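You operate a simulated robot arm through the tools that you are given. There is no shell and no other tool.

The job below is to be done with a simulated robot arm. You get a single attempt, and the scene is never put back.

## Task
Ease the strap that reads red, then pull it and the slack one into the green.
Fine: one press of ease; pull the table lever, turn to the next mark for the slack strap, push the lever back before pulling. Where these are worked on the way, their far stop is far enough and under half their travel is too little: table lever.

It is judged by the outcome, as a careful person would: the job done as asked, and still so three seconds after it is handed in. It fails if anything else is knocked over, pushed out of place, dropped, spilled or broken.

## Robot
A 6-joint arm with a three-finger gripper, fixed in place. Base frame: the origin is on the floor under the middle of its stand, x ahead of it, y to its left, z up. Lengths are in mm, angles in rad, forces in N, time in s.
It reaches about 1213 mm from its shoulder. Its first joint turns from -2.897 to 2.897 rad. Payload 4.89 kg.
The TCP is the grasp point between the finger pads, 30 mm short of the fingertips. In the tool frame z runs along the fingers and y along their closing line. The gripper opens to 164 mm; its body begins 125 mm behind the TCP.
Orientation is that of the tool frame in the base frame, as [roll, pitch, yaw] about the fixed x, y, z axes, in that order (R = Rz(yaw) Ry(pitch) Rx(roll)). With the fingers straight down and closing along the base's y, the tool's x points along the base's -x, its y along +y and its z along -z.

## Interface
- The arm moves only by the tool nudge_tool. Its argument "targets" is a list of rows, each an object (a shift or turn left out is 0, a gripper value left out holds the last) with "gripper": the finger opening in mm, from 0 to 164; "slide": the shift along the tool's x, y, z in units of 250 mm (1.0 is 250 mm), a list of three; "turn": the turn, a rotation vector about the tool's x, y, z in units of 60 degrees (1.0 is 60 degrees), a list of three. In form: [{"gripper": gripper, "slide": [tx, ty, tz], "turn": [ax, ay, az]}, ...]. A call has 1 to 20 rows; each row is the pose to reach, as a shift and turn from the pose commanded when the call began, along the tool's axes at that moment. A call with a number of a shift or a turn outside -1 to 1 is refused whole. Rows are played at 5 a second. More than 50 mm and 0.15 rad between two rows, or a gripper value outside its range, and nothing of the call is played. Where a pose cannot be reached the arm comes as near as it can. A force on the tool above 80 N (or 10 N above the force at the start of the call, whichever is more), or a blocked arm, ends the call early, and 0.2 s more pass. The fingers move at their own pace (about 108 mm/s each) and stop on an object; they squeeze with about 26 N. The grip force told is the motor's: it shows also when the fingers shut on nothing. Time passes only in rows, and 0.2 s behind the last, so rows that repeat a pose let the fingers close. The reply holds the time, the measured pose of the TCP, the force on the tool along the base axes, the opening and the grip force, in the units named above and with some noise, with the torque about the TCP (base axes, N m) and any sound that the robot's microphone picked up.
- Cameras (640 x 400 px; columns grow to the right, rows downward): "scene" is fixed at [220.2, 649.6, 1465.4]; the picture's right is [-0.89, -0.46, 0.00], its down [-0.18, 0.34, -0.92] and it looks along [0.42, -0.82, -0.39] (base axes); focal length 376 px, centre (320, 200). "wrist" rides on the gripper at [76, -2, -152] in the tool frame; the picture's right is [0.02, 1.00, 0.00], its down [-0.88, 0.02, -0.47] and it looks along [-0.47, 0.01, 0.88] (tool axes); focal length 247 px, centre (320, 200). There is no depth. A picture from a camera that has moved, and an enlarged one, comes with that camera's place and axes in the base frame and with its lens.
- capture(camera): a new picture of that camera. The clock stands still meanwhile.
- raise_lower(by): moves the trunk up (or, below 0, down) by that many mm; the arm rides with it, the base frame stays. It gives what a move gives, with no picture.
- inspect(camera, box): a new picture of the part [left, top, right, bottom] of that camera's present view, enlarged. The clock stands still meanwhile.
- finish_job(): hands the job in; it is judged then, once.

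Nothing tells you positions but the pictures and the camera data. Unless the task says otherwise, let go and move clear before handing in.

The tools are called after "Request:" as a command line: name --argument value ..., lists and objects as JSON in quotes. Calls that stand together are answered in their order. nudge_tool: Moves the arm, as the interface text tells. Its arguments: {"type":"object","properties":{"targets":{"type":"array","items":{"type":"object","properties":{"gripper":{"type":"number"},"slide":{"type":"array","items":{"type":"number"}},"turn":{"type":"array","items":{"type":"number"}}}}}},"required":["targets"]} The other tools are called the same way: raise_lower (by) moves the trunk up or down; capture (camera) takes a picture; inspect (camera, box) takes an enlarged picture of a part of a camera's view; finish_job () hands the job in.

At the start:

```text
time: 0.0
tool_pos: [626.0, -305.7, 1214.2]
tool_rot: [-3.141, -0.001, -3.141]
ft_force: [0.3, 0.8, -0.3]
torque: [-0.02, 0.02, 0.0]
opening: 164.3
grasp_force: 0.0
trunk travel left (down, up): [-225.0, 165.0]
```

scene: 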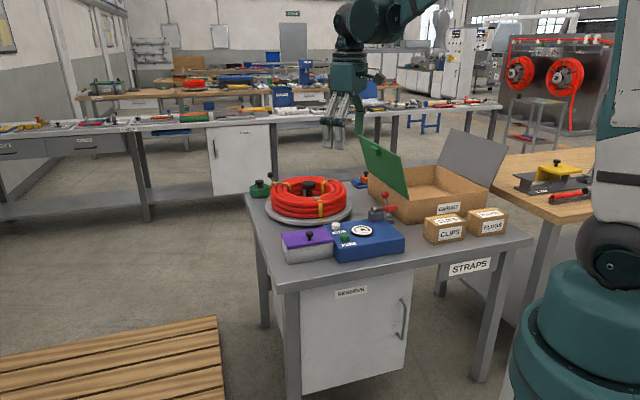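
wrist: 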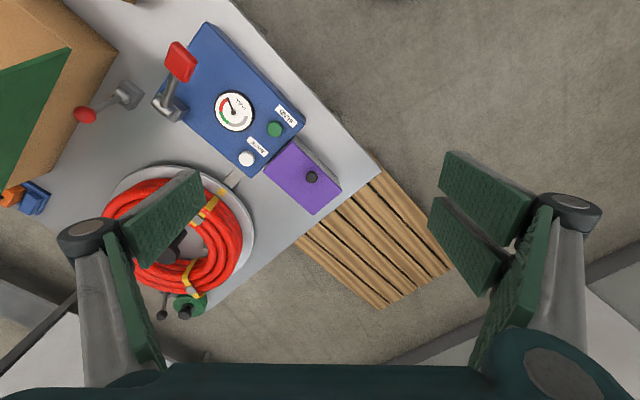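

I see a table with a red strap coil on a turntable, a blue box with a gauge, green and white buttons and a red-handled lever, a purple box, and another red-knobbed lever near the cardboard box. I'll take enlarged pictures before moving anything.

Request:
inspect --camera "scene" --box '[320, 200, 420, 262]'

Request:
inspect --camera "scene" --box '[240, 160, 400, 260]'

Request:
inspect --camera "wrist" --box '[140, 20, 340, 145]'

Request:
inspect --camera "wrist" --box '[200, 80, 310, 180]'

Request:
inspect --camera "wrist" --box '[80, 150, 280, 330]'

```text
6.40 times, centred on (370, 231) of scene
camera zoom: at [220.2, 649.6, 1465.4], right [-0.89, -0.46, 0.0], down [-0.18, 0.34, -0.92], along [0.42, -0.82, -0.39], focal length 2406 px, centre (0, 2)
```

zoom: 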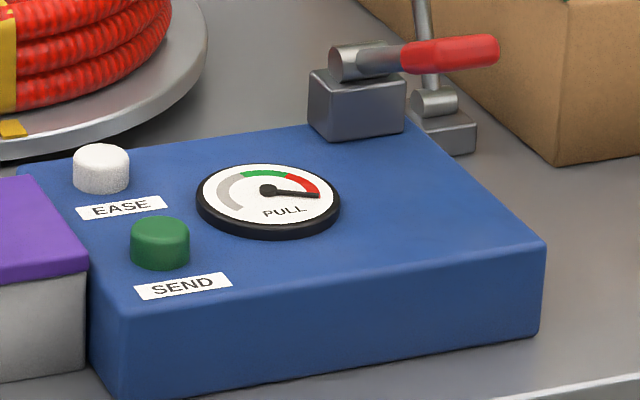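

```text
4.00 times, centred on (320, 210) of scene
camera zoom: at [220.2, 649.6, 1465.4], right [-0.89, -0.46, 0.0], down [-0.18, 0.34, -0.92], along [0.42, -0.82, -0.39], focal length 1504 px, centre (320, 160)
```

zoom: 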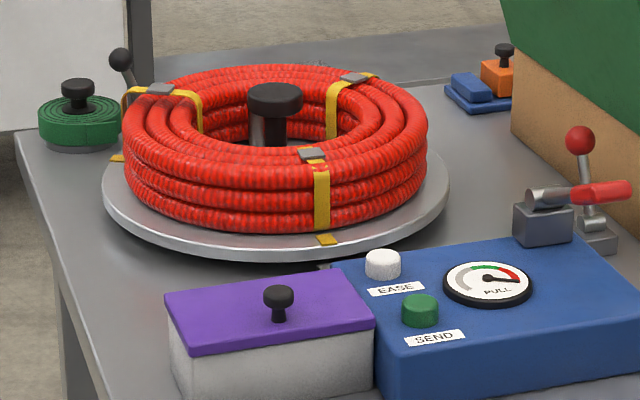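

```text
3.20 times, centred on (240, 82) of wrist
camera zoom: at [550.0, -306.7, 1367.1], right [-0.02, 1.0, 0.0], down [0.88, 0.02, 0.47], along [0.47, 0.01, -0.88], focal length 790 px, centre (576, 576)
```

zoom: 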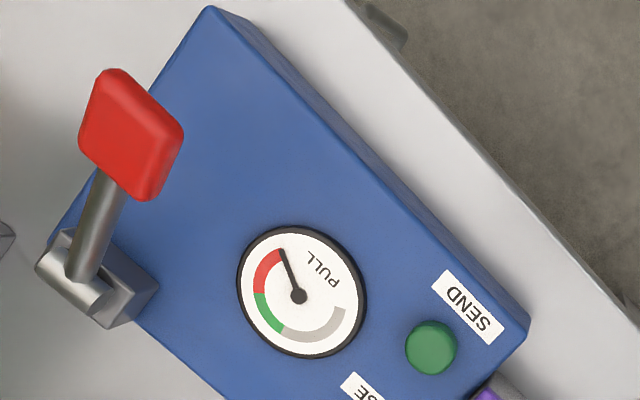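

```text
4.00 times, centred on (255, 130) of wrist
camera zoom: at [550.0, -306.7, 1367.1], right [-0.02, 1.0, 0.0], down [0.88, 0.02, 0.47], along [0.47, 0.01, -0.88], focal length 988 px, centre (580, 480)
```

zoom: 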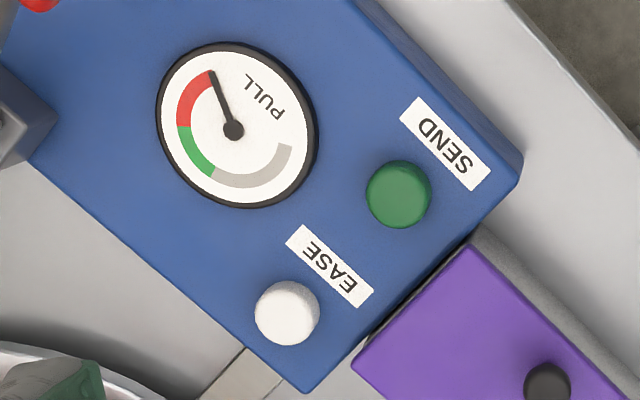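

```text
2.22 times, centred on (180, 240) of wrist
camera zoom: at [550.0, -306.7, 1367.1], right [-0.02, 1.0, 0.0], down [0.88, 0.02, 0.47], along [0.47, 0.01, -0.88], focal length 549 px, centre (631, 111)
```

zoom: 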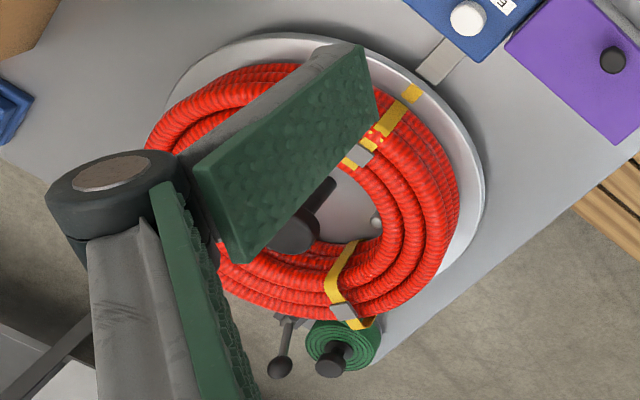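

I place the turntable centre near [957, -655, 800], the white EASE button near [723, -460, 852] and the red-ball lever near [639, -762, 875]. Next I'll zoom in on both levers and the straps.

Request:
inspect --camera "scene" --box '[352, 180, 416, 220]'

Request:
inspect --camera "scene" --box '[240, 165, 304, 205]'

Request:
inspect --camera "wrist" --box '[60, 60, 220, 160]'

Request:
inspect --camera "wrist" --box '[130, 270, 226, 330]'

Request:
inspect --camera "scene" --box '[256, 165, 368, 235]'

```text
10.00 times, centred on (384, 200) of scene
camera zoom: at [220.2, 649.6, 1465.4], right [-0.89, -0.46, 0.0], down [-0.18, 0.34, -0.92], along [0.42, -0.82, -0.39], focal length 3760 px, centre (-320, 200)
```

zoom: 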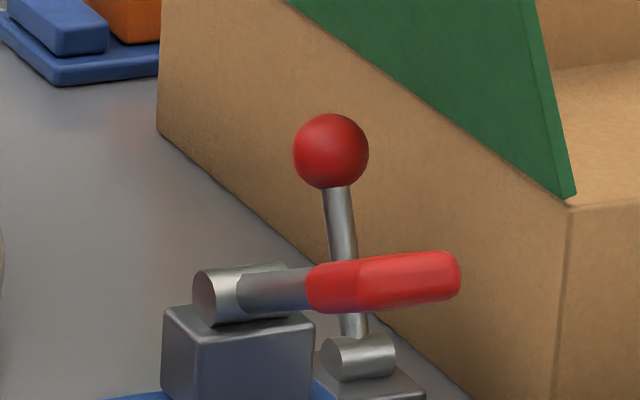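

```text
10.00 times, centred on (272, 185) of scene
camera zoom: at [220.2, 649.6, 1465.4], right [-0.89, -0.46, 0.0], down [-0.18, 0.34, -0.92], along [0.42, -0.82, -0.39], focal length 3760 px, centre (800, 350)
```

zoom: 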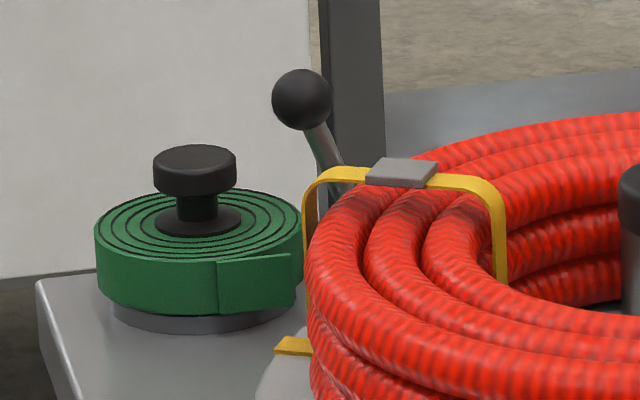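

```text
4.00 times, centred on (140, 110) of wrist
camera zoom: at [550.0, -306.7, 1367.1], right [-0.02, 1.0, 0.0], down [0.88, 0.02, 0.47], along [0.47, 0.01, -0.88], focal length 988 px, centre (1040, 560)
```

zoom: 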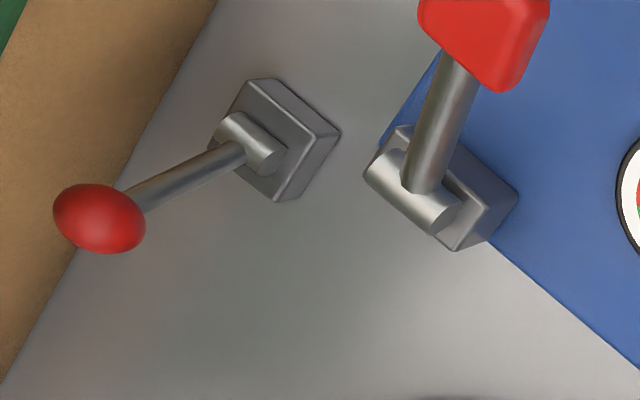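

```text
6.67 times, centred on (178, 300) of wrist
camera zoom: at [550.0, -306.7, 1367.1], right [-0.02, 1.0, 0.0], down [0.88, 0.02, 0.47], along [0.47, 0.01, -0.88], focal length 1646 px, centre (1267, -467)
```

zoom: 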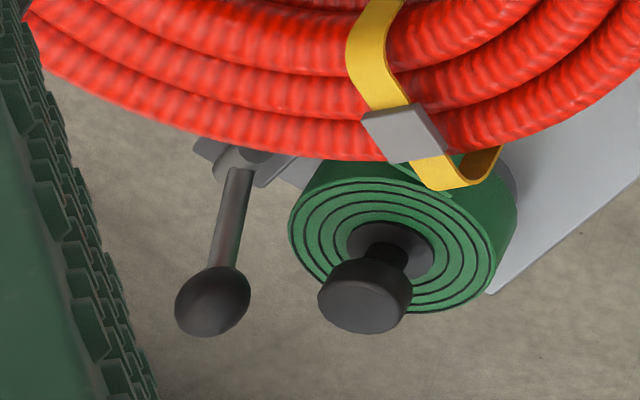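

```text
5.71 times, centred on (312, 200) of scene
camera zoom: at [220.2, 649.6, 1465.4], right [-0.89, -0.46, 0.0], down [-0.18, 0.34, -0.92], along [0.42, -0.82, -0.39], focal length 2148 px, centre (366, 200)
```

zoom: 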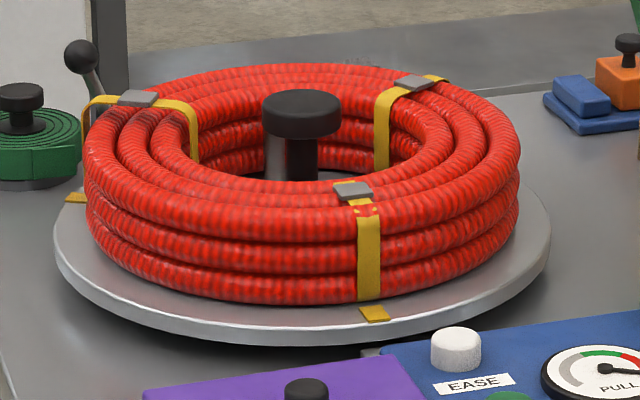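

The strap at the blue box is pinched tight, and the one near the green roll stands loose, so that is the slack one. I'll move the wrist camera over the turntable at safe height to study the marks and levers.

Request:
nudge_tool --targets '[{"slide": [-0.08, -0.16, 0]}, {"slide": [-0.16, -0.32, 0]}, {"slide": [-0.24, -0.48, 0]}, {"slide": [-0.32, -0.64, 0]}, {"slide": [-0.4, -0.8, 0]}, {"slide": [-0.4, -0.96, 0]}]'

Request:
capture --camera "wrist"

```text
time: 1.4
tool_pos: [729.4, -545.2, 1214.3]
tool_rot: [3.14, -0.001, -3.14]
ft_force: [0.9, 0.9, 0.2]
torque: [-0.2, 0.01, 0.01]
opening: 163.7
grasp_force: 0.1
trunk travel left (down, up): [-225.0, 165.0]
```

```text
taken
camera wrist: at [652.3, -547.3, 1368.0], right [-0.02, 1.0, 0.0], down [0.88, 0.02, 0.47], along [0.47, 0.01, -0.88], focal length 247 px, centre (320, 200)
```

wrist: 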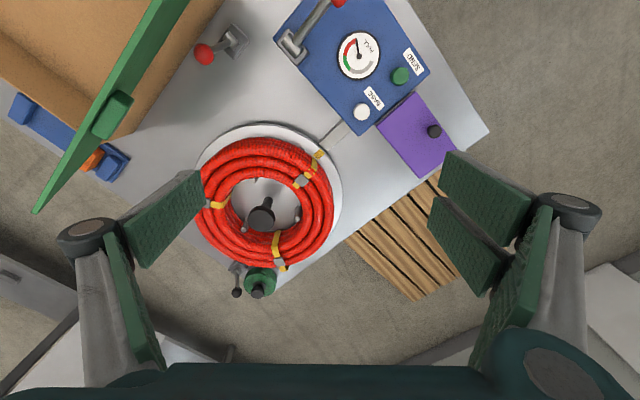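

Request:
inspect --camera "wrist" --box '[180, 110, 380, 300]'

Request:
inspect --camera "wrist" --box '[180, 0, 480, 190]'

Request:
inspect --camera "wrist" --box '[210, 240, 300, 300]'

```text
2.11 times, centred on (280, 205) of wrist
camera zoom: at [652.3, -547.3, 1368.0], right [-0.02, 1.0, 0.0], down [0.88, 0.02, 0.47], along [0.47, 0.01, -0.88], focal length 520 px, centre (404, 190)
```

zoom: 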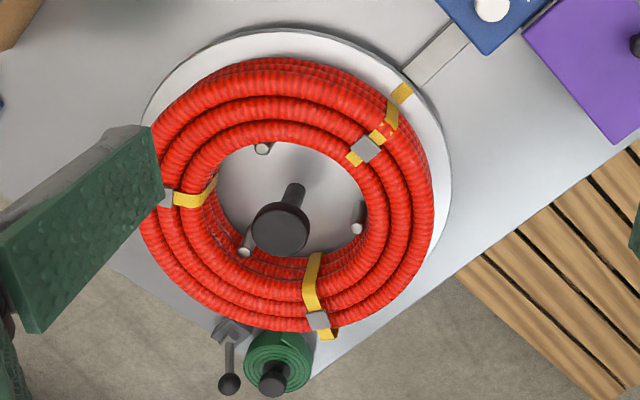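

```text
2.11 times, centred on (330, 95) of wrist
camera zoom: at [652.3, -547.3, 1368.0], right [-0.02, 1.0, 0.0], down [0.88, 0.02, 0.47], along [0.47, 0.01, -0.88], focal length 520 px, centre (299, 421)
```

zoom: 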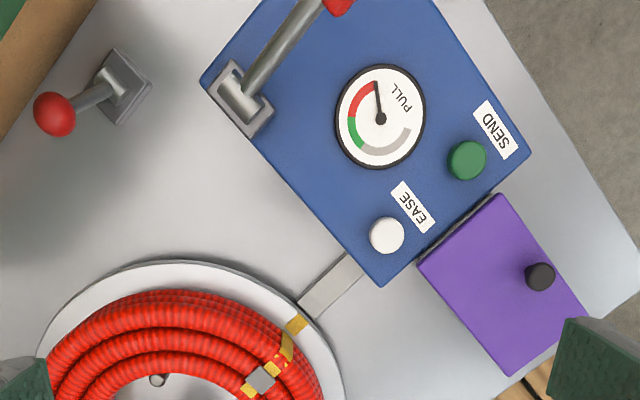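

```text
6.67 times, centred on (255, 270) of wrist
camera zoom: at [652.3, -547.3, 1368.0], right [-0.02, 1.0, 0.0], down [0.88, 0.02, 0.47], along [0.47, 0.01, -0.88], focal length 1646 px, centre (753, -267)
```

zoom: 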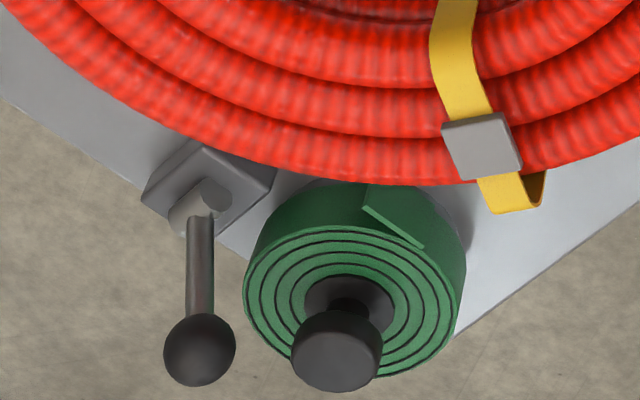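

The two marks 120° apart, current at 134° and slack at 14° about the turntable centre, are now clear, and the black-ball lever is far out of reach, so the red-ball lever looks like the table lever. I'll close the fingers and move above the white EASE button.

Request:
nudge_tool --targets '[{"gripper": 0, "slide": [0, 0.11, 0.15]}, {"slide": [0, 0.22, 0.3]}, {"slide": [0.004, 0.33, 0.45]}, {"slide": [0.004, 0.33, 0.6]}, {"slide": [0.004, 0.33, 0.75]}, {"slide": [0.004, 0.33, 0.9]}, {"slide": [0.004, 0.33, 0.9]}]'

Request:
capture --camera "wrist"

Request:
capture --camera "scene"

```text
time: 3.0
tool_pos: [724.7, -463.3, 989.3]
tool_rot: [-3.141, 0.0, 3.14]
ft_force: [0.4, 0.0, -0.2]
torque: [0.04, 0.08, 0.0]
opening: 0.0
grasp_force: 26.0
trunk travel left (down, up): [-225.0, 165.0]
```

```text
taken
camera wrist: at [648.2, -464.9, 1142.6], right [-0.02, 1.0, 0.0], down [0.88, 0.02, 0.47], along [0.47, 0.01, -0.88], focal length 247 px, centre (320, 200)
```

wrist: 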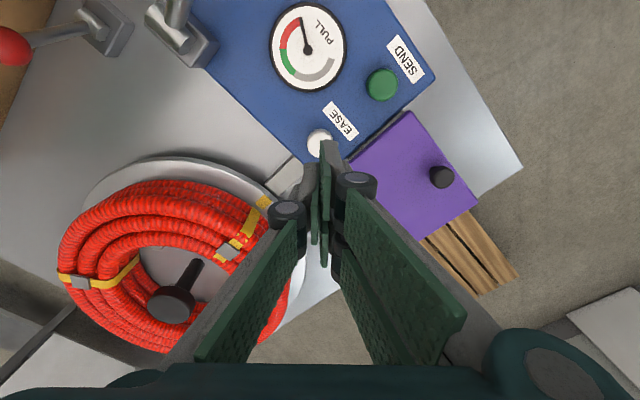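

```text
taken
```

scene: 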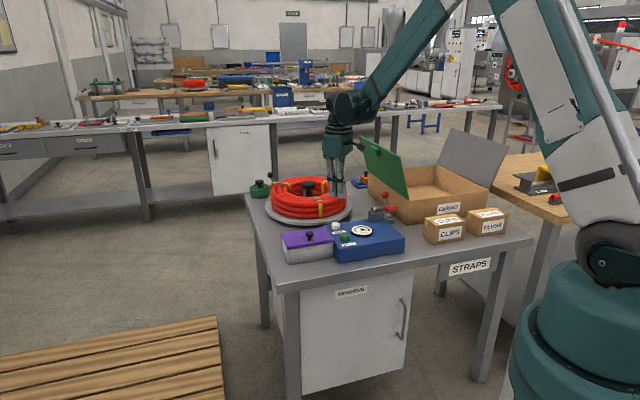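

The closed fingers hang almost over the white EASE button. I'll zoom in to check the alignment before pressing.

Request:
inspect --camera "wrist" --box '[280, 80, 376, 170]'

Request:
inspect --camera "scene" --box '[290, 150, 418, 230]'

```text
4.44 times, centred on (328, 125) of wrist
camera zoom: at [648.2, -464.9, 1142.6], right [-0.02, 1.0, 0.0], down [0.88, 0.02, 0.47], along [0.47, 0.01, -0.88], focal length 1098 px, centre (284, 533)
```

zoom: 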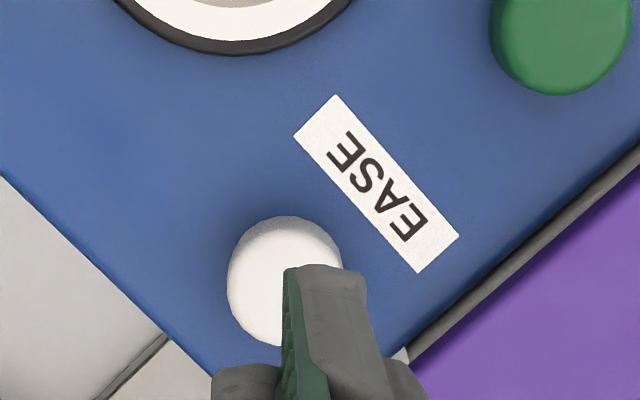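

```text
5.00 times, centred on (354, 190) of scene
camera zoom: at [220.2, 649.6, 1465.4], right [-0.89, -0.46, 0.0], down [-0.18, 0.34, -0.92], along [0.42, -0.82, -0.39], focal length 1880 px, centre (150, 250)
```

zoom: 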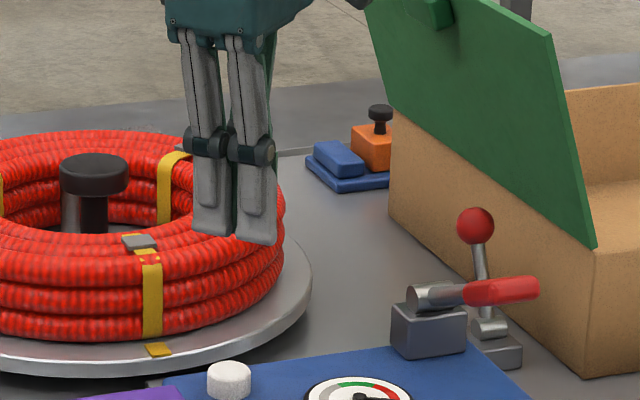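

The EASE button centre sits about 5 mm further in x than the fingertips. I'll correct that and descend to about 12 mm above it.

Request:
nudge_tool --targets '[{"gripper": 0, "slide": [-0.02, 0.012, 0.1]}, {"slide": [-0.02, 0.012, 0.2]}, {"slide": [-0.02, 0.012, 0.3]}, {"slide": [-0.02, 0.012, 0.38]}, {"slide": [-0.02, 0.012, 0.38]}]'

Request:
inspect --camera "scene" --box '[300, 180, 396, 240]'

Request:
inspect --camera "wrist" --box '[240, 80, 400, 200]'

```text
time: 4.2
tool_pos: [730.5, -458.1, 894.0]
tool_rot: [-3.141, 0.0, -3.141]
ft_force: [-0.1, 0.4, -0.2]
torque: [0.03, 0.03, -0.01]
opening: 0.0
grasp_force: 25.9
trunk travel left (down, up): [-225.0, 165.0]
```

```text
6.67 times, centred on (348, 210) of scene
camera zoom: at [220.2, 649.6, 1465.4], right [-0.89, -0.46, 0.0], down [-0.18, 0.34, -0.92], along [0.42, -0.82, -0.39], focal length 2506 px, centre (133, 133)
```

zoom: 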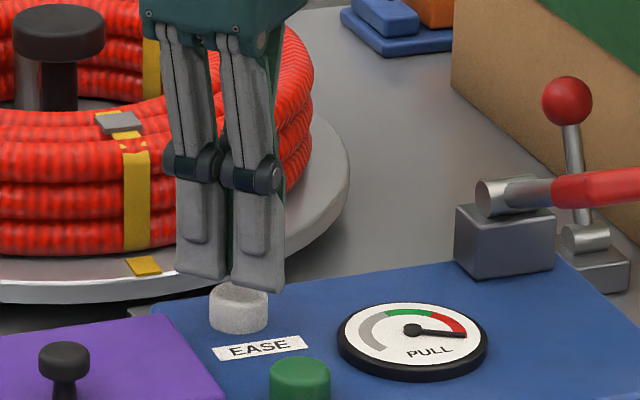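

```text
3.33 times, centred on (320, 140) of wrist
camera zoom: at [654.0, -460.9, 1047.0], right [-0.02, 1.0, 0.0], down [0.88, 0.02, 0.47], along [0.47, 0.01, -0.88], focal length 823 px, centre (320, 400)
```

zoom: 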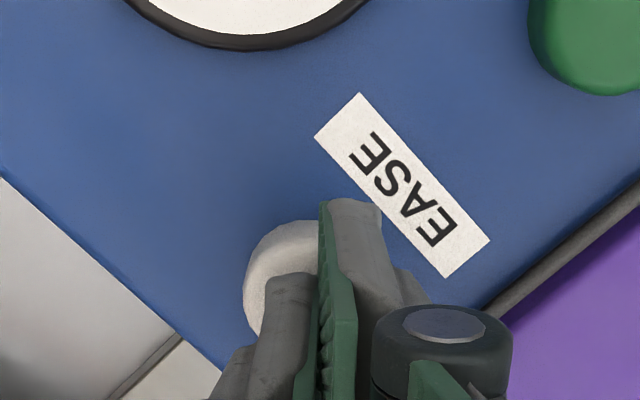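

The fingertips are just above the EASE button. I'll press it slowly in small steps, watching the force and sound.

Request:
nudge_tool --targets '[{"gripper": 0, "slide": [0, 0, 0.016]}, {"slide": [0, 0, 0.032]}, {"slide": [0, 0, 0.048]}, {"slide": [0, 0, 0.048]}]'

```text
time: 5.2
tool_pos: [729.4, -457.8, 882.1]
tool_rot: [-3.141, 0.001, 3.141]
ft_force: [0.3, -0.2, 0.2]
torque: [0.04, 0.01, -0.02]
opening: 0.2
grasp_force: 26.1
trunk travel left (down, up): [-225.0, 165.0]
```

Request:
nudge_tool --targets '[{"gripper": 0, "slide": [0, 0, 0.008]}, {"slide": [0, 0, 0.016]}, {"slide": [0, 0, 0.016]}]'

```text
time: 6.0
tool_pos: [730.2, -458.9, 877.5]
tool_rot: [-3.14, 0.0, 3.141]
ft_force: [0.7, -0.7, 3.1]
torque: [-0.05, 0.02, 0.03]
opening: 0.1
grasp_force: 26.1
trunk travel left (down, up): [-225.0, 165.0]
heard: click
```

I felt light contact and heard a click, so I'll check the gauge before backing off.

Request:
inspect --camera "scene" --box '[300, 180, 396, 240]'

Request:
inspect --camera "wrist" --box '[240, 0, 400, 100]'

```text
6.67 times, centred on (348, 210) of scene
camera zoom: at [220.2, 649.6, 1465.4], right [-0.89, -0.46, 0.0], down [-0.18, 0.34, -0.92], along [0.42, -0.82, -0.39], focal length 2506 px, centre (133, 133)
```

zoom: 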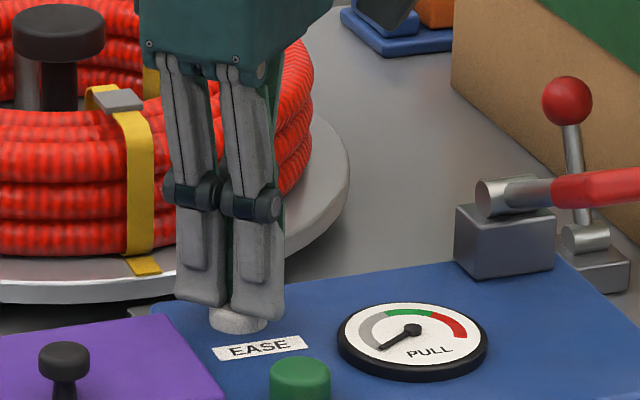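

```text
4.00 times, centred on (320, 50) of wrist
camera zoom: at [653.7, -460.7, 1030.9], right [-0.02, 1.0, 0.0], down [0.88, 0.02, 0.47], along [0.47, 0.01, -0.88], focal length 988 px, centre (320, 800)
```

zoom: 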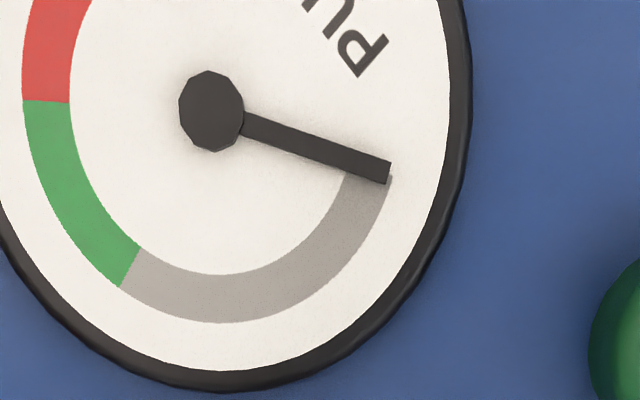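

EASE worked: the gauge dropped to zero and that strap is loose. I'll lift off and look at the red PULL lever.

Request:
nudge_tool --targets '[{"gripper": 0, "slide": [0, 0, -0.1]}, {"slide": [0, 0, -0.25]}, {"slide": [0, 0, -0.4]}, {"slide": [0.16, 0.05, -0.5]}, {"slide": [0.32, 0.1, -0.6]}, {"slide": [0.48, 0.1, -0.7]}, {"slide": [0.6, 0.0, -0.8]}, {"slide": [0.6, -0.1, -0.8]}, {"slide": [0.6, -0.2, -0.8]}]'

Request:
capture --camera "wrist"

Request:
inspect --camera "scene" --box '[330, 180, 426, 240]'

```text
time: 8.0
tool_pos: [579.6, -508.9, 1079.9]
tool_rot: [-3.141, 0.0, -3.141]
ft_force: [-1.0, 0.3, 1.0]
torque: [-0.05, -0.07, 0.01]
opening: 0.0
grasp_force: 26.0
trunk travel left (down, up): [-225.0, 165.0]
```

```text
taken
camera wrist: at [501.7, -511.9, 1232.3], right [-0.02, 1.0, 0.0], down [0.88, 0.02, 0.47], along [0.47, 0.01, -0.88], focal length 247 px, centre (320, 200)
```

wrist: 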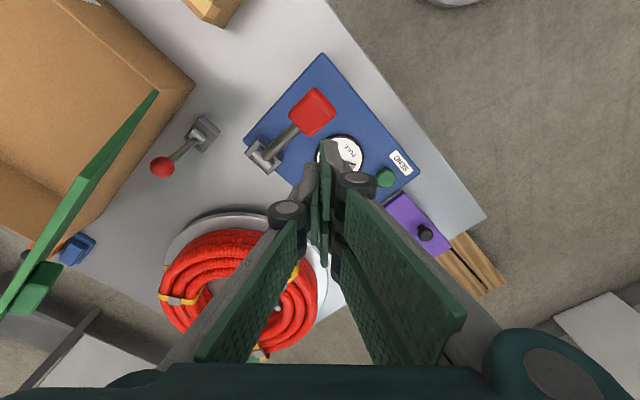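

```text
6.67 times, centred on (378, 210) of scene
camera zoom: at [220.2, 649.6, 1465.4], right [-0.89, -0.46, 0.0], down [-0.18, 0.34, -0.92], along [0.42, -0.82, -0.39], focal length 2506 px, centre (-67, 133)
```

zoom: 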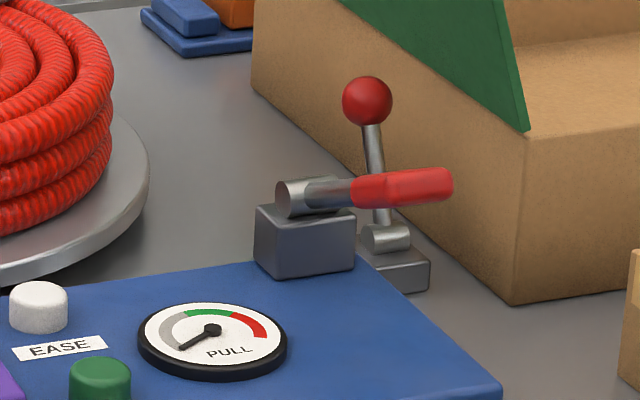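

Request:
inspect --camera "wrist" --box '[220, 50, 380, 180]'

Request:
inspect --camera "wrist" --box '[130, 100, 230, 190]'

```text
3.08 times, centred on (300, 115) of wrist
camera zoom: at [501.7, -511.9, 1232.3], right [-0.02, 1.0, 0.0], down [0.88, 0.02, 0.47], along [0.47, 0.01, -0.88], focal length 760 px, centre (382, 462)
```

zoom: 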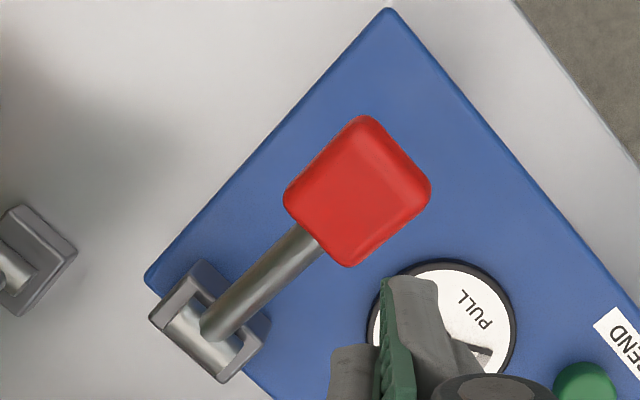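

```text
4.44 times, centred on (180, 145) of wrist
camera zoom: at [501.7, -511.9, 1232.3], right [-0.02, 1.0, 0.0], down [0.88, 0.02, 0.47], along [0.47, 0.01, -0.88], focal length 1098 px, centre (942, 444)
```

zoom: 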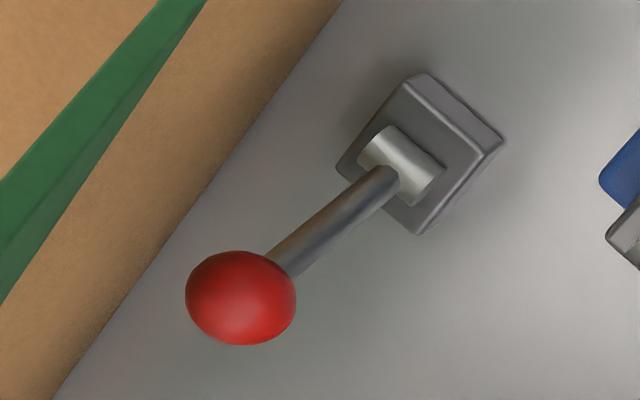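

The PULL paddle is centred near [546, -520, 933] on a pivot near [621, -597, 870], swinging in a vertical plane at 45° to the base. I'll turn the tool 45° so the fingers straddle the paddle along its hinge axis and open them above it.

Request:
nudge_tool --targets '[{"gripper": 100, "slide": [0.02, 0, 0], "turn": [0, 0, 0.125]}, {"slide": [0.05, -0.01, 0], "turn": [0, 0, 0.25]}, {"slide": [0.08, -0.02, 0], "turn": [0, 0, 0.375]}, {"slide": [0.1, -0.03, 0.04], "turn": [0, 0, 0.5]}, {"slide": [0.12, -0.04, 0.1], "turn": [0, 0, 0.625]}, {"slide": [0.134, -0.046, 0.16], "turn": [0, 0, 0.75]}, {"slide": [0.134, -0.046, 0.16], "turn": [0, 0, 0.75]}]'

Request:
capture --camera "wrist"

Request:
inspect --camera "scene" --box '[320, 140, 448, 220]'

```text
time: 9.6
tool_pos: [547.9, -520.7, 1038.9]
tool_rot: [3.14, 0.0, 2.355]
ft_force: [-0.4, 0.0, 0.1]
torque: [0.04, 0.01, 0.0]
opening: 99.9
grasp_force: 0.0
trunk travel left (down, up): [-225.0, 165.0]
```

```text
taken
camera wrist: at [492.6, -468.5, 1191.0], right [0.69, 0.72, 0.0], down [0.64, -0.61, 0.47], along [0.34, -0.33, -0.88], focal length 247 px, centre (320, 200)
```

wrist: 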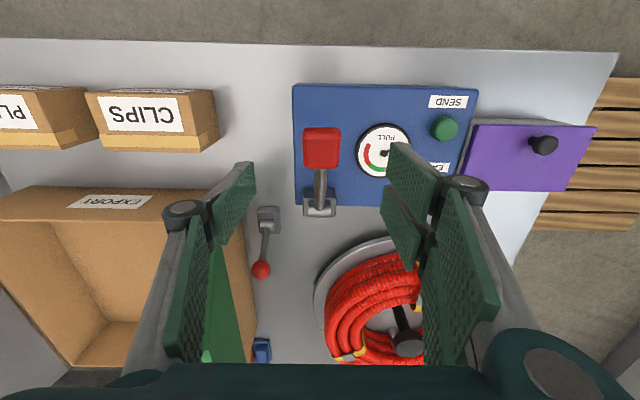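

```text
5.00 times, centred on (384, 180) of scene
camera zoom: at [220.2, 649.6, 1465.4], right [-0.89, -0.46, 0.0], down [-0.18, 0.34, -0.92], along [0.42, -0.82, -0.39], focal length 1880 px, centre (0, 300)
```

zoom: 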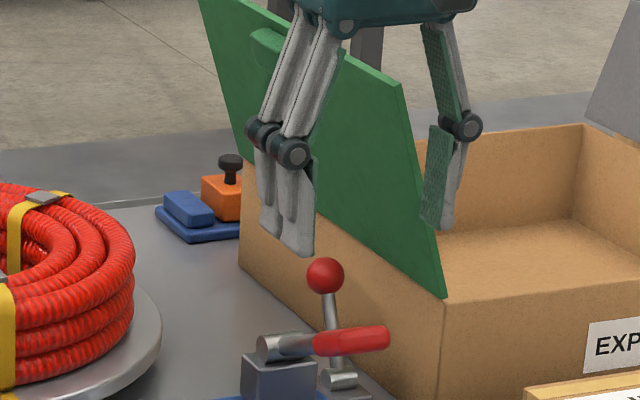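

The open fingers straddle the paddle nicely in the picture. I'll descend so the TCP is at the paddle's height, then look before closing.

Request:
nudge_tool --targets '[{"gripper": 100, "slide": [0, 0.004, 0.14]}, {"slide": [0, 0.006, 0.28]}, {"slide": [0, 0.006, 0.4]}, {"slide": [0, 0.006, 0.4]}]'

Request:
capture --camera "wrist"

Request:
inspect --camera "scene" --box '[320, 160, 448, 240]'

```text
time: 10.6
tool_pos: [549.5, -520.9, 938.6]
tool_rot: [-3.14, 0.0, 2.357]
ft_force: [0.7, 0.8, -0.8]
torque: [0.02, 0.08, -0.01]
opening: 100.0
grasp_force: 0.0
trunk travel left (down, up): [-225.0, 165.0]
```

```text
taken
camera wrist: at [493.7, -468.3, 1091.5], right [0.69, 0.72, 0.0], down [0.64, -0.61, 0.47], along [0.34, -0.33, -0.88], focal length 247 px, centre (320, 200)
```

wrist: 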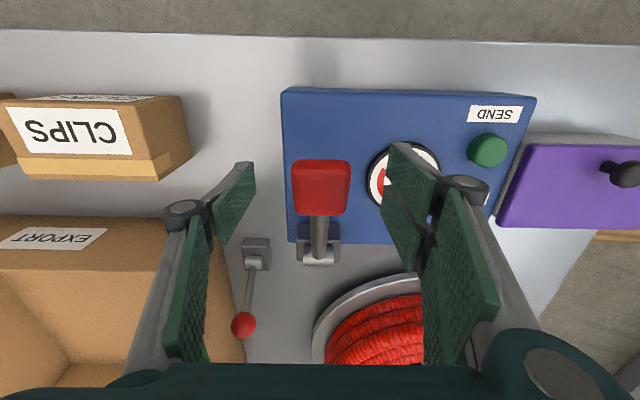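

```text
5.00 times, centred on (384, 200) of scene
camera zoom: at [220.2, 649.6, 1465.4], right [-0.89, -0.46, 0.0], down [-0.18, 0.34, -0.92], along [0.42, -0.82, -0.39], focal length 1880 px, centre (0, 200)
```

zoom: 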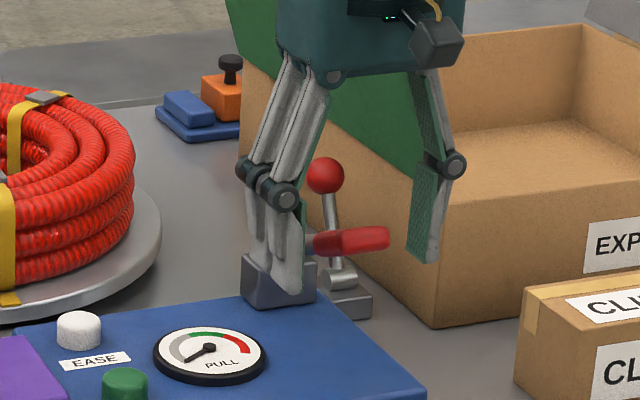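

The paddle lies between the pads. I'll close onto it and hold.

Request:
nudge_tool --targets '[{"gripper": 20}, {"gripper": 20}, {"gripper": 20}, {"gripper": 20}]'

Request:
capture --camera "wrist"

Request:
inspect --camera "scene" --box '[320, 160, 448, 240]'

```text
time: 11.6
tool_pos: [548.5, -519.7, 939.2]
tool_rot: [-3.141, 0.001, 2.357]
ft_force: [7.0, 5.9, -1.8]
torque: [0.07, -0.11, 0.05]
opening: 38.8
grasp_force: 44.8
trunk travel left (down, up): [-225.0, 165.0]
```

```text
taken
camera wrist: at [493.8, -467.7, 1091.9], right [0.69, 0.72, 0.0], down [0.64, -0.61, 0.47], along [0.34, -0.33, -0.88], focal length 247 px, centre (320, 200)
```

wrist: 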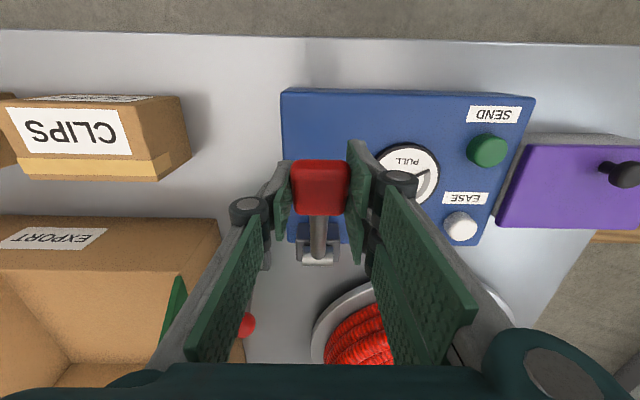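

```text
5.00 times, centred on (384, 200) of scene
camera zoom: at [220.2, 649.6, 1465.4], right [-0.89, -0.46, 0.0], down [-0.18, 0.34, -0.92], along [0.42, -0.82, -0.39], focal length 1880 px, centre (0, 200)
```

zoom: 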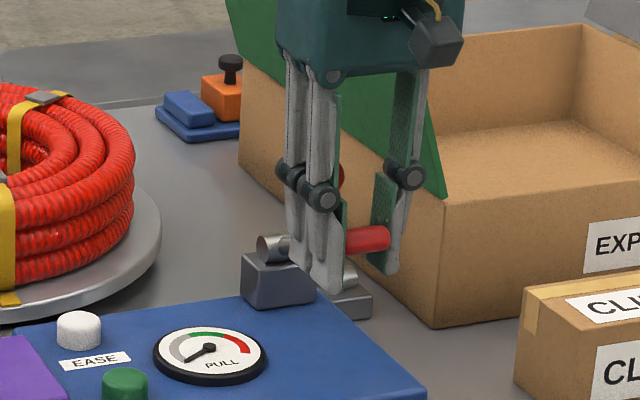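

The paddle is gripped at 38.8 mm. I'll test a tiny move downward along the lever's arc to learn which way it goes.

Request:
nudge_tool --targets '[{"gripper": 20, "slide": [0.004, 0, 0.008]}, {"slide": [0.008, 0, 0.016]}, {"slide": [0.008, 0, 0.016]}]'

Request:
inspect --camera "scene" --box '[320, 160, 448, 240]'

```text
time: 12.4
tool_pos: [548.2, -518.6, 933.2]
tool_rot: [-3.141, -0.001, 2.358]
ft_force: [22.1, -2.1, 7.4]
torque: [-0.9, -1.26, 0.05]
opening: 38.4
grasp_force: 44.7
trunk travel left (down, up): [-225.0, 165.0]
```

```text
5.00 times, centred on (384, 200) of scene
camera zoom: at [220.2, 649.6, 1465.4], right [-0.89, -0.46, 0.0], down [-0.18, 0.34, -0.92], along [0.42, -0.82, -0.39], focal length 1880 px, centre (0, 200)
```

zoom: 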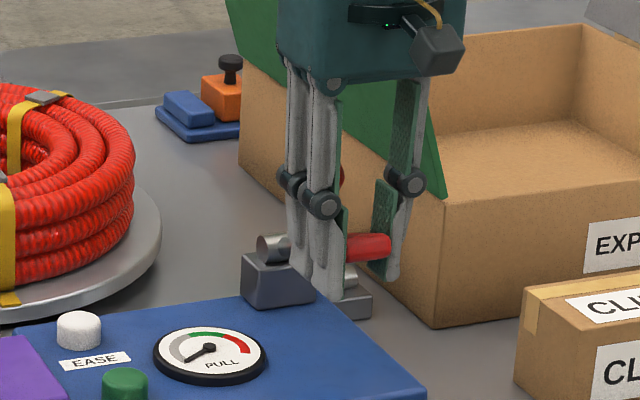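

There is resistance and the gauge hasn't moved. I'll go back and test the same small amount upward to compare.

Request:
nudge_tool --targets '[{"gripper": 20, "slide": [-0.004, 0, -0.008]}, {"slide": [-0.008, 0, -0.016]}, {"slide": [-0.008, 0, -0.016]}]'

Request:
nudge_tool --targets '[{"gripper": 20, "slide": [-0.005, 0, -0.008]}, {"slide": [-0.01, 0, -0.016]}, {"slide": [-0.01, 0, -0.016]}]'

Request:
inspect --camera "scene" --box '[320, 160, 448, 240]'

```text
time: 13.2
tool_pos: [547.7, -519.1, 939.4]
tool_rot: [-3.141, -0.002, 2.358]
ft_force: [7.9, 7.6, -13.5]
torque: [1.15, 0.96, 0.07]
opening: 38.6
grasp_force: 44.8
trunk travel left (down, up): [-225.0, 165.0]
```

```text
time: 14.0
tool_pos: [549.9, -520.2, 943.4]
tool_rot: [3.141, -0.002, 2.356]
ft_force: [-9.5, 22.1, -30.5]
torque: [0.8, 0.57, 0.24]
opening: 39.1
grasp_force: 44.9
trunk travel left (down, up): [-225.0, 165.0]
```

```text
5.00 times, centred on (384, 200) of scene
camera zoom: at [220.2, 649.6, 1465.4], right [-0.89, -0.46, 0.0], down [-0.18, 0.34, -0.92], along [0.42, -0.82, -0.39], focal length 1880 px, centre (0, 200)
```

zoom: 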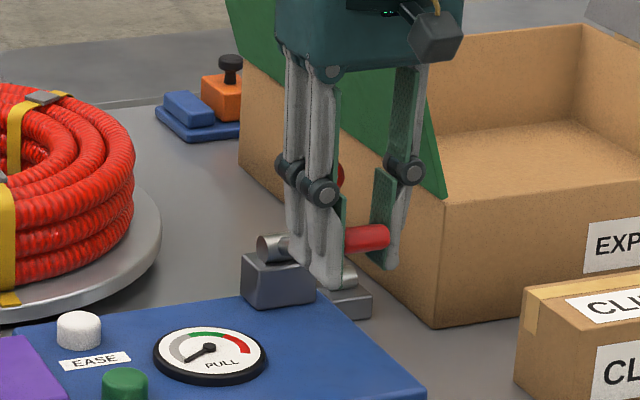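

Upward is a hard stop while downward gives, so pulling means bringing the handle down. I'll move it a few degrees down along its arc and read the gauge.

Request:
nudge_tool --targets '[{"gripper": 20, "slide": [0.008, 0, 0.0145]}, {"slide": [0.016, 0, 0.029]}, {"slide": [0.024, 0, 0.0435]}, {"slide": [0.032, 0, 0.058]}, {"slide": [0.032, 0, 0.058]}]'

Request:
inspect --camera "scene" --box '[320, 160, 448, 240]'

```text
time: 15.2
tool_pos: [545.1, -517.4, 927.1]
tool_rot: [3.141, 0.0, 2.356]
ft_force: [27.8, -11.6, 3.7]
torque: [-0.94, -1.21, 0.01]
opening: 39.1
grasp_force: 45.1
trunk travel left (down, up): [-225.0, 165.0]
```

```text
5.00 times, centred on (384, 200) of scene
camera zoom: at [220.2, 649.6, 1465.4], right [-0.89, -0.46, 0.0], down [-0.18, 0.34, -0.92], along [0.42, -0.82, -0.39], focal length 1880 px, centre (0, 200)
```

zoom: 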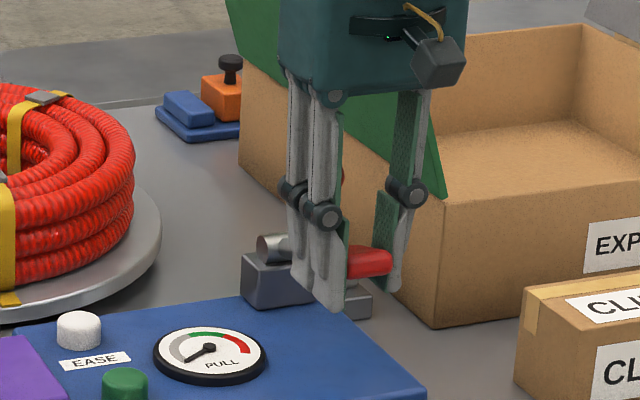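

The handle moves down, though I'm pulling outward a little too much. I'll ease that off and continue down, checking the gauge.

Request:
nudge_tool --targets '[{"gripper": 20, "slide": [-0.008, 0, 0.012]}, {"slide": [-0.01, 0, 0.024]}, {"slide": [-0.01, 0, 0.036]}, {"slide": [-0.01, 0, 0.036]}]'

Request:
inspect --camera "scene" --box '[335, 195, 415, 245]'

```text
time: 16.2
tool_pos: [544.4, -515.7, 919.1]
tool_rot: [3.141, -0.001, 2.355]
ft_force: [-8.9, 26.5, 9.0]
torque: [0.23, -0.19, 0.18]
opening: 38.5
grasp_force: 45.4
trunk travel left (down, up): [-225.0, 165.0]
```

```text
8.00 times, centred on (375, 220) of scene
camera zoom: at [220.2, 649.6, 1465.4], right [-0.89, -0.46, 0.0], down [-0.18, 0.34, -0.92], along [0.42, -0.82, -0.39], focal length 3008 px, centre (-120, 40)
```

zoom: 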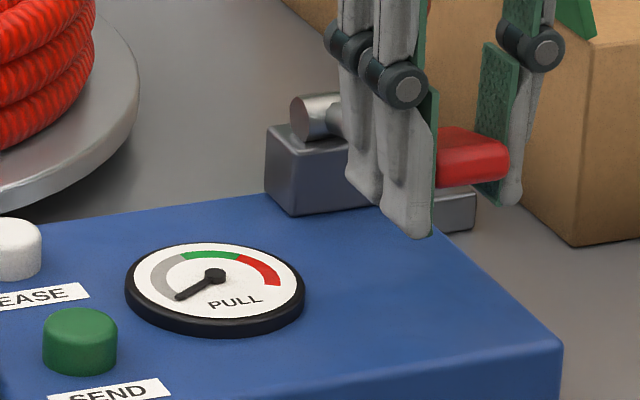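

The handle has come down about 20 mm with the gauge still near zero. I'll correct the radius and continue further down the arc.

Request:
nudge_tool --targets '[{"gripper": 20, "slide": [0.012, 0, 0.01]}, {"slide": [0.016, 0, 0.02]}, {"slide": [0.019, 0, 0.03]}, {"slide": [0.022, 0, 0.04]}, {"slide": [0.022, 0, 0.04]}]'

Request:
inspect --camera "scene" --box '[335, 195, 415, 245]'

```text
time: 17.4
tool_pos: [541.8, -513.6, 908.7]
tool_rot: [-3.141, 0.001, 2.356]
ft_force: [26.6, -12.5, 8.0]
torque: [-0.9, -1.06, -0.1]
opening: 38.4
grasp_force: 45.2
trunk travel left (down, up): [-225.0, 165.0]
```

```text
8.00 times, centred on (375, 220) of scene
camera zoom: at [220.2, 649.6, 1465.4], right [-0.89, -0.46, 0.0], down [-0.18, 0.34, -0.92], along [0.42, -0.82, -0.39], focal length 3008 px, centre (-120, 40)
```

zoom: 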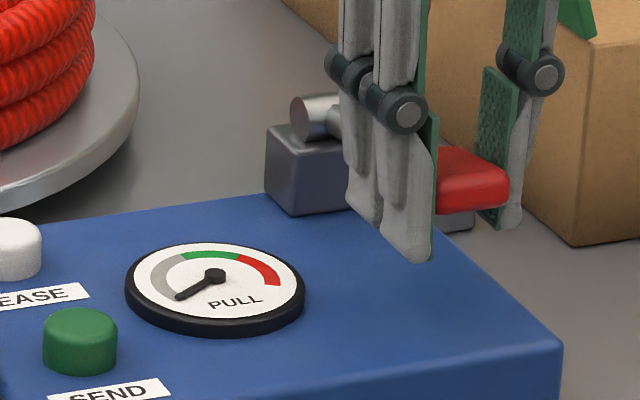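

The gauge is still at zero part-way down. I'll continue slowly, as there may be slack to take up.

Request:
nudge_tool --targets '[{"gripper": 20, "slide": [0.0, 0, 0.01]}, {"slide": [0.0, 0, 0.02]}, {"slide": [0.0, 0, 0.03]}, {"slide": [0.0, 0, 0.04]}, {"slide": [0.0, 0, 0.05]}, {"slide": [0.0, 0, 0.05]}]'

Request:
inspect --camera "scene" --box '[335, 195, 415, 245]'

```text
time: 18.8
tool_pos: [541.6, -513.6, 897.0]
tool_rot: [-3.141, 0.0, 2.355]
ft_force: [10.7, 14.4, 10.3]
torque: [-0.26, -0.91, -0.01]
opening: 38.6
grasp_force: 45.3
trunk travel left (down, up): [-225.0, 165.0]
```

```text
8.00 times, centred on (375, 220) of scene
camera zoom: at [220.2, 649.6, 1465.4], right [-0.89, -0.46, 0.0], down [-0.18, 0.34, -0.92], along [0.42, -0.82, -0.39], focal length 3008 px, centre (-120, 40)
```

zoom: 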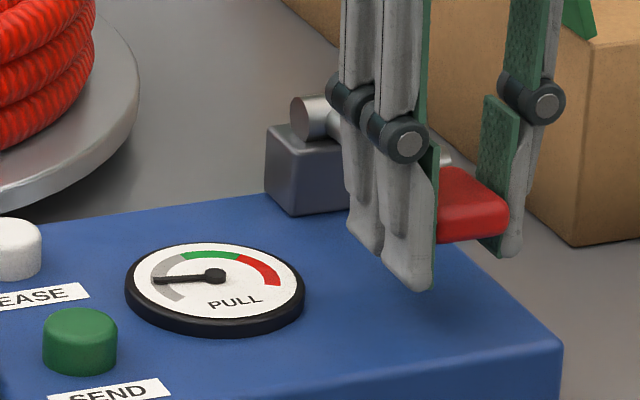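

The needle is now rising in the grey. I'll continue in smaller steps toward the green.

Request:
nudge_tool --targets '[{"gripper": 20, "slide": [0.002, 0, 0.01]}, {"slide": [0.003, 0, 0.02]}, {"slide": [0.004, 0, 0.03]}, {"slide": [0.004, 0, 0.03]}]'

Request:
inspect --camera "scene" --box '[335, 195, 415, 245]'

Request:
capture --camera "wrist"

```text
time: 19.8
tool_pos: [542.4, -512.9, 889.5]
tool_rot: [-3.14, 0.001, 2.355]
ft_force: [18.3, 6.4, 13.4]
torque: [-0.7, -1.13, -0.12]
opening: 38.6
grasp_force: 45.0
trunk travel left (down, up): [-225.0, 165.0]
```

```text
8.00 times, centred on (375, 220) of scene
camera zoom: at [220.2, 649.6, 1465.4], right [-0.89, -0.46, 0.0], down [-0.18, 0.34, -0.92], along [0.42, -0.82, -0.39], focal length 3008 px, centre (-120, 40)
```

zoom: 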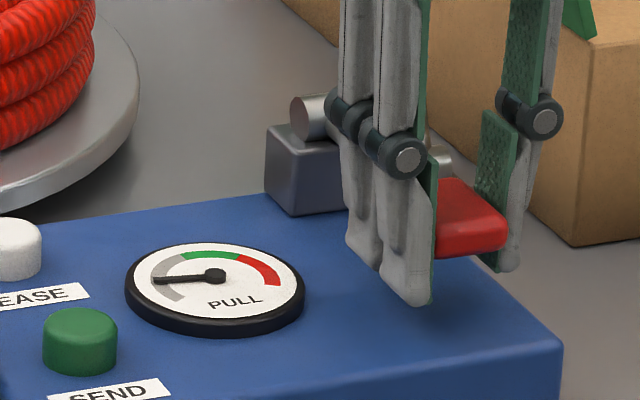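

```text
taken
camera wrist: at [486.5, -460.3, 1041.8], right [0.69, 0.72, 0.0], down [0.64, -0.61, 0.47], along [0.34, -0.33, -0.88], focal length 247 px, centre (320, 200)
```

wrist: 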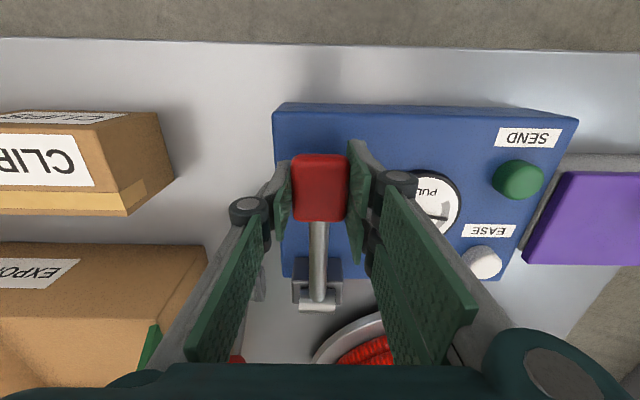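

The needle stayed put over the last 8 mm, so the tension seems to come in steps. I'll go a bit further down to see whether the stroke has more.

Request:
nudge_tool --targets '[{"gripper": 20, "slide": [0.0, 0, 0.01]}, {"slide": [0.0, 0, 0.02]}, {"slide": [0.0, 0, 0.032]}, {"slide": [0.0, 0, 0.032]}]'

Request:
inspect --camera "scene" --box '[335, 195, 415, 245]'

```text
time: 20.8
tool_pos: [541.6, -512.8, 881.1]
tool_rot: [3.141, -0.002, 2.355]
ft_force: [21.4, -6.5, 22.0]
torque: [-0.52, -0.73, -0.51]
opening: 38.1
grasp_force: 45.0
trunk travel left (down, up): [-225.0, 165.0]
```

```text
8.00 times, centred on (375, 220) of scene
camera zoom: at [220.2, 649.6, 1465.4], right [-0.89, -0.46, 0.0], down [-0.18, 0.34, -0.92], along [0.42, -0.82, -0.39], focal length 3008 px, centre (-120, 40)
```

zoom: 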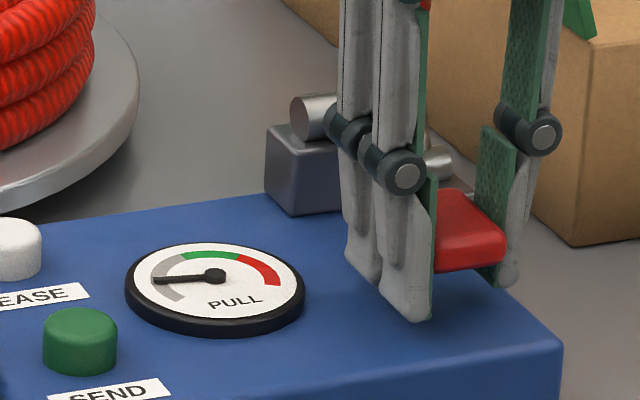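

The stroke appears to give one increment, with the stop close. I'll bring the handle back up to its rest and check that the gauge holds.

Request:
nudge_tool --targets '[{"gripper": 20, "slide": [0.002, 0, -0.028]}, {"slide": [0.004, 0, -0.056]}, {"slide": [-0.002, 0, -0.086]}, {"slide": [-0.008, 0, -0.116]}, {"slide": [-0.02, 0, -0.146]}, {"slide": [-0.032, 0, -0.176]}, {"slide": [-0.044, 0, -0.2]}, {"slide": [-0.056, 0, -0.22]}, {"slide": [-0.056, 0, -0.22]}]'

Request:
inspect --camera "scene" --box '[335, 185, 431, 245]'

```text
time: 22.8
tool_pos: [550.9, -522.8, 935.5]
tool_rot: [-3.141, -0.001, 2.355]
ft_force: [-11.0, 33.6, -21.4]
torque: [0.63, 0.57, 0.15]
opening: 38.6
grasp_force: 45.4
trunk travel left (down, up): [-225.0, 165.0]
```

```text
6.67 times, centred on (383, 215) of scene
camera zoom: at [220.2, 649.6, 1465.4], right [-0.89, -0.46, 0.0], down [-0.18, 0.34, -0.92], along [0.42, -0.82, -0.39], focal length 2506 px, centre (-100, 100)
```

zoom: 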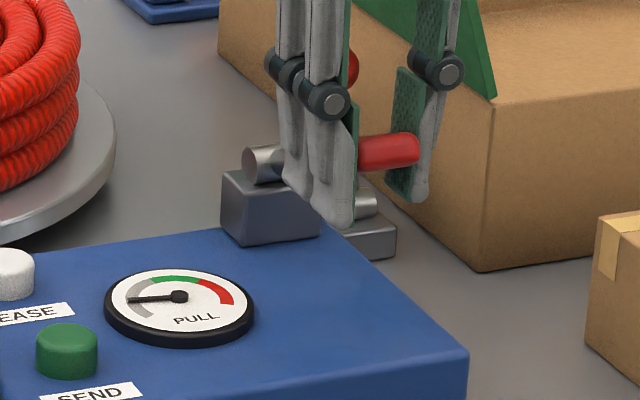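

The gauge held after returning the handle, so each stroke ratchets tension. I'll make a second stroke.

Request:
nudge_tool --targets '[{"gripper": 20, "slide": [0.012, 0, 0.03]}, {"slide": [0.022, 0, 0.06]}, {"slide": [0.03, 0, 0.084]}, {"slide": [0.036, 0, 0.108]}, {"slide": [0.042, 0, 0.134]}, {"slide": [0.048, 0, 0.16]}, {"slide": [0.052, 0, 0.185]}, {"slide": [0.052, 0, 0.185]}]'

Request:
inspect --camera "scene" --box '[335, 185, 431, 245]'

```text
time: 24.6
tool_pos: [541.3, -512.9, 889.7]
tool_rot: [-3.14, 0.0, 2.354]
ft_force: [26.7, -3.7, 10.9]
torque: [-0.59, -0.89, -0.14]
opening: 38.4
grasp_force: 44.7
trunk travel left (down, up): [-225.0, 165.0]
```

```text
6.67 times, centred on (383, 215) of scene
camera zoom: at [220.2, 649.6, 1465.4], right [-0.89, -0.46, 0.0], down [-0.18, 0.34, -0.92], along [0.42, -0.82, -0.39], focal length 2506 px, centre (-100, 100)
```

zoom: 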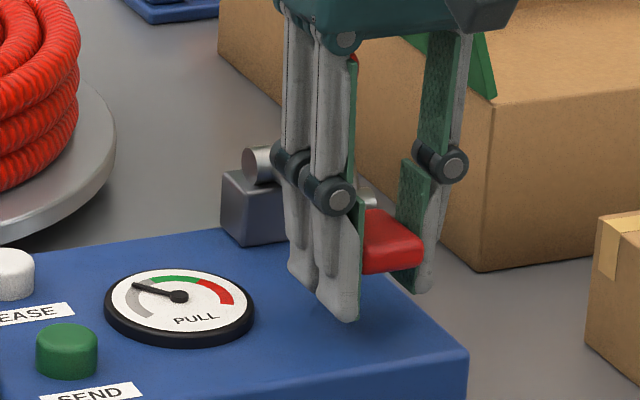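

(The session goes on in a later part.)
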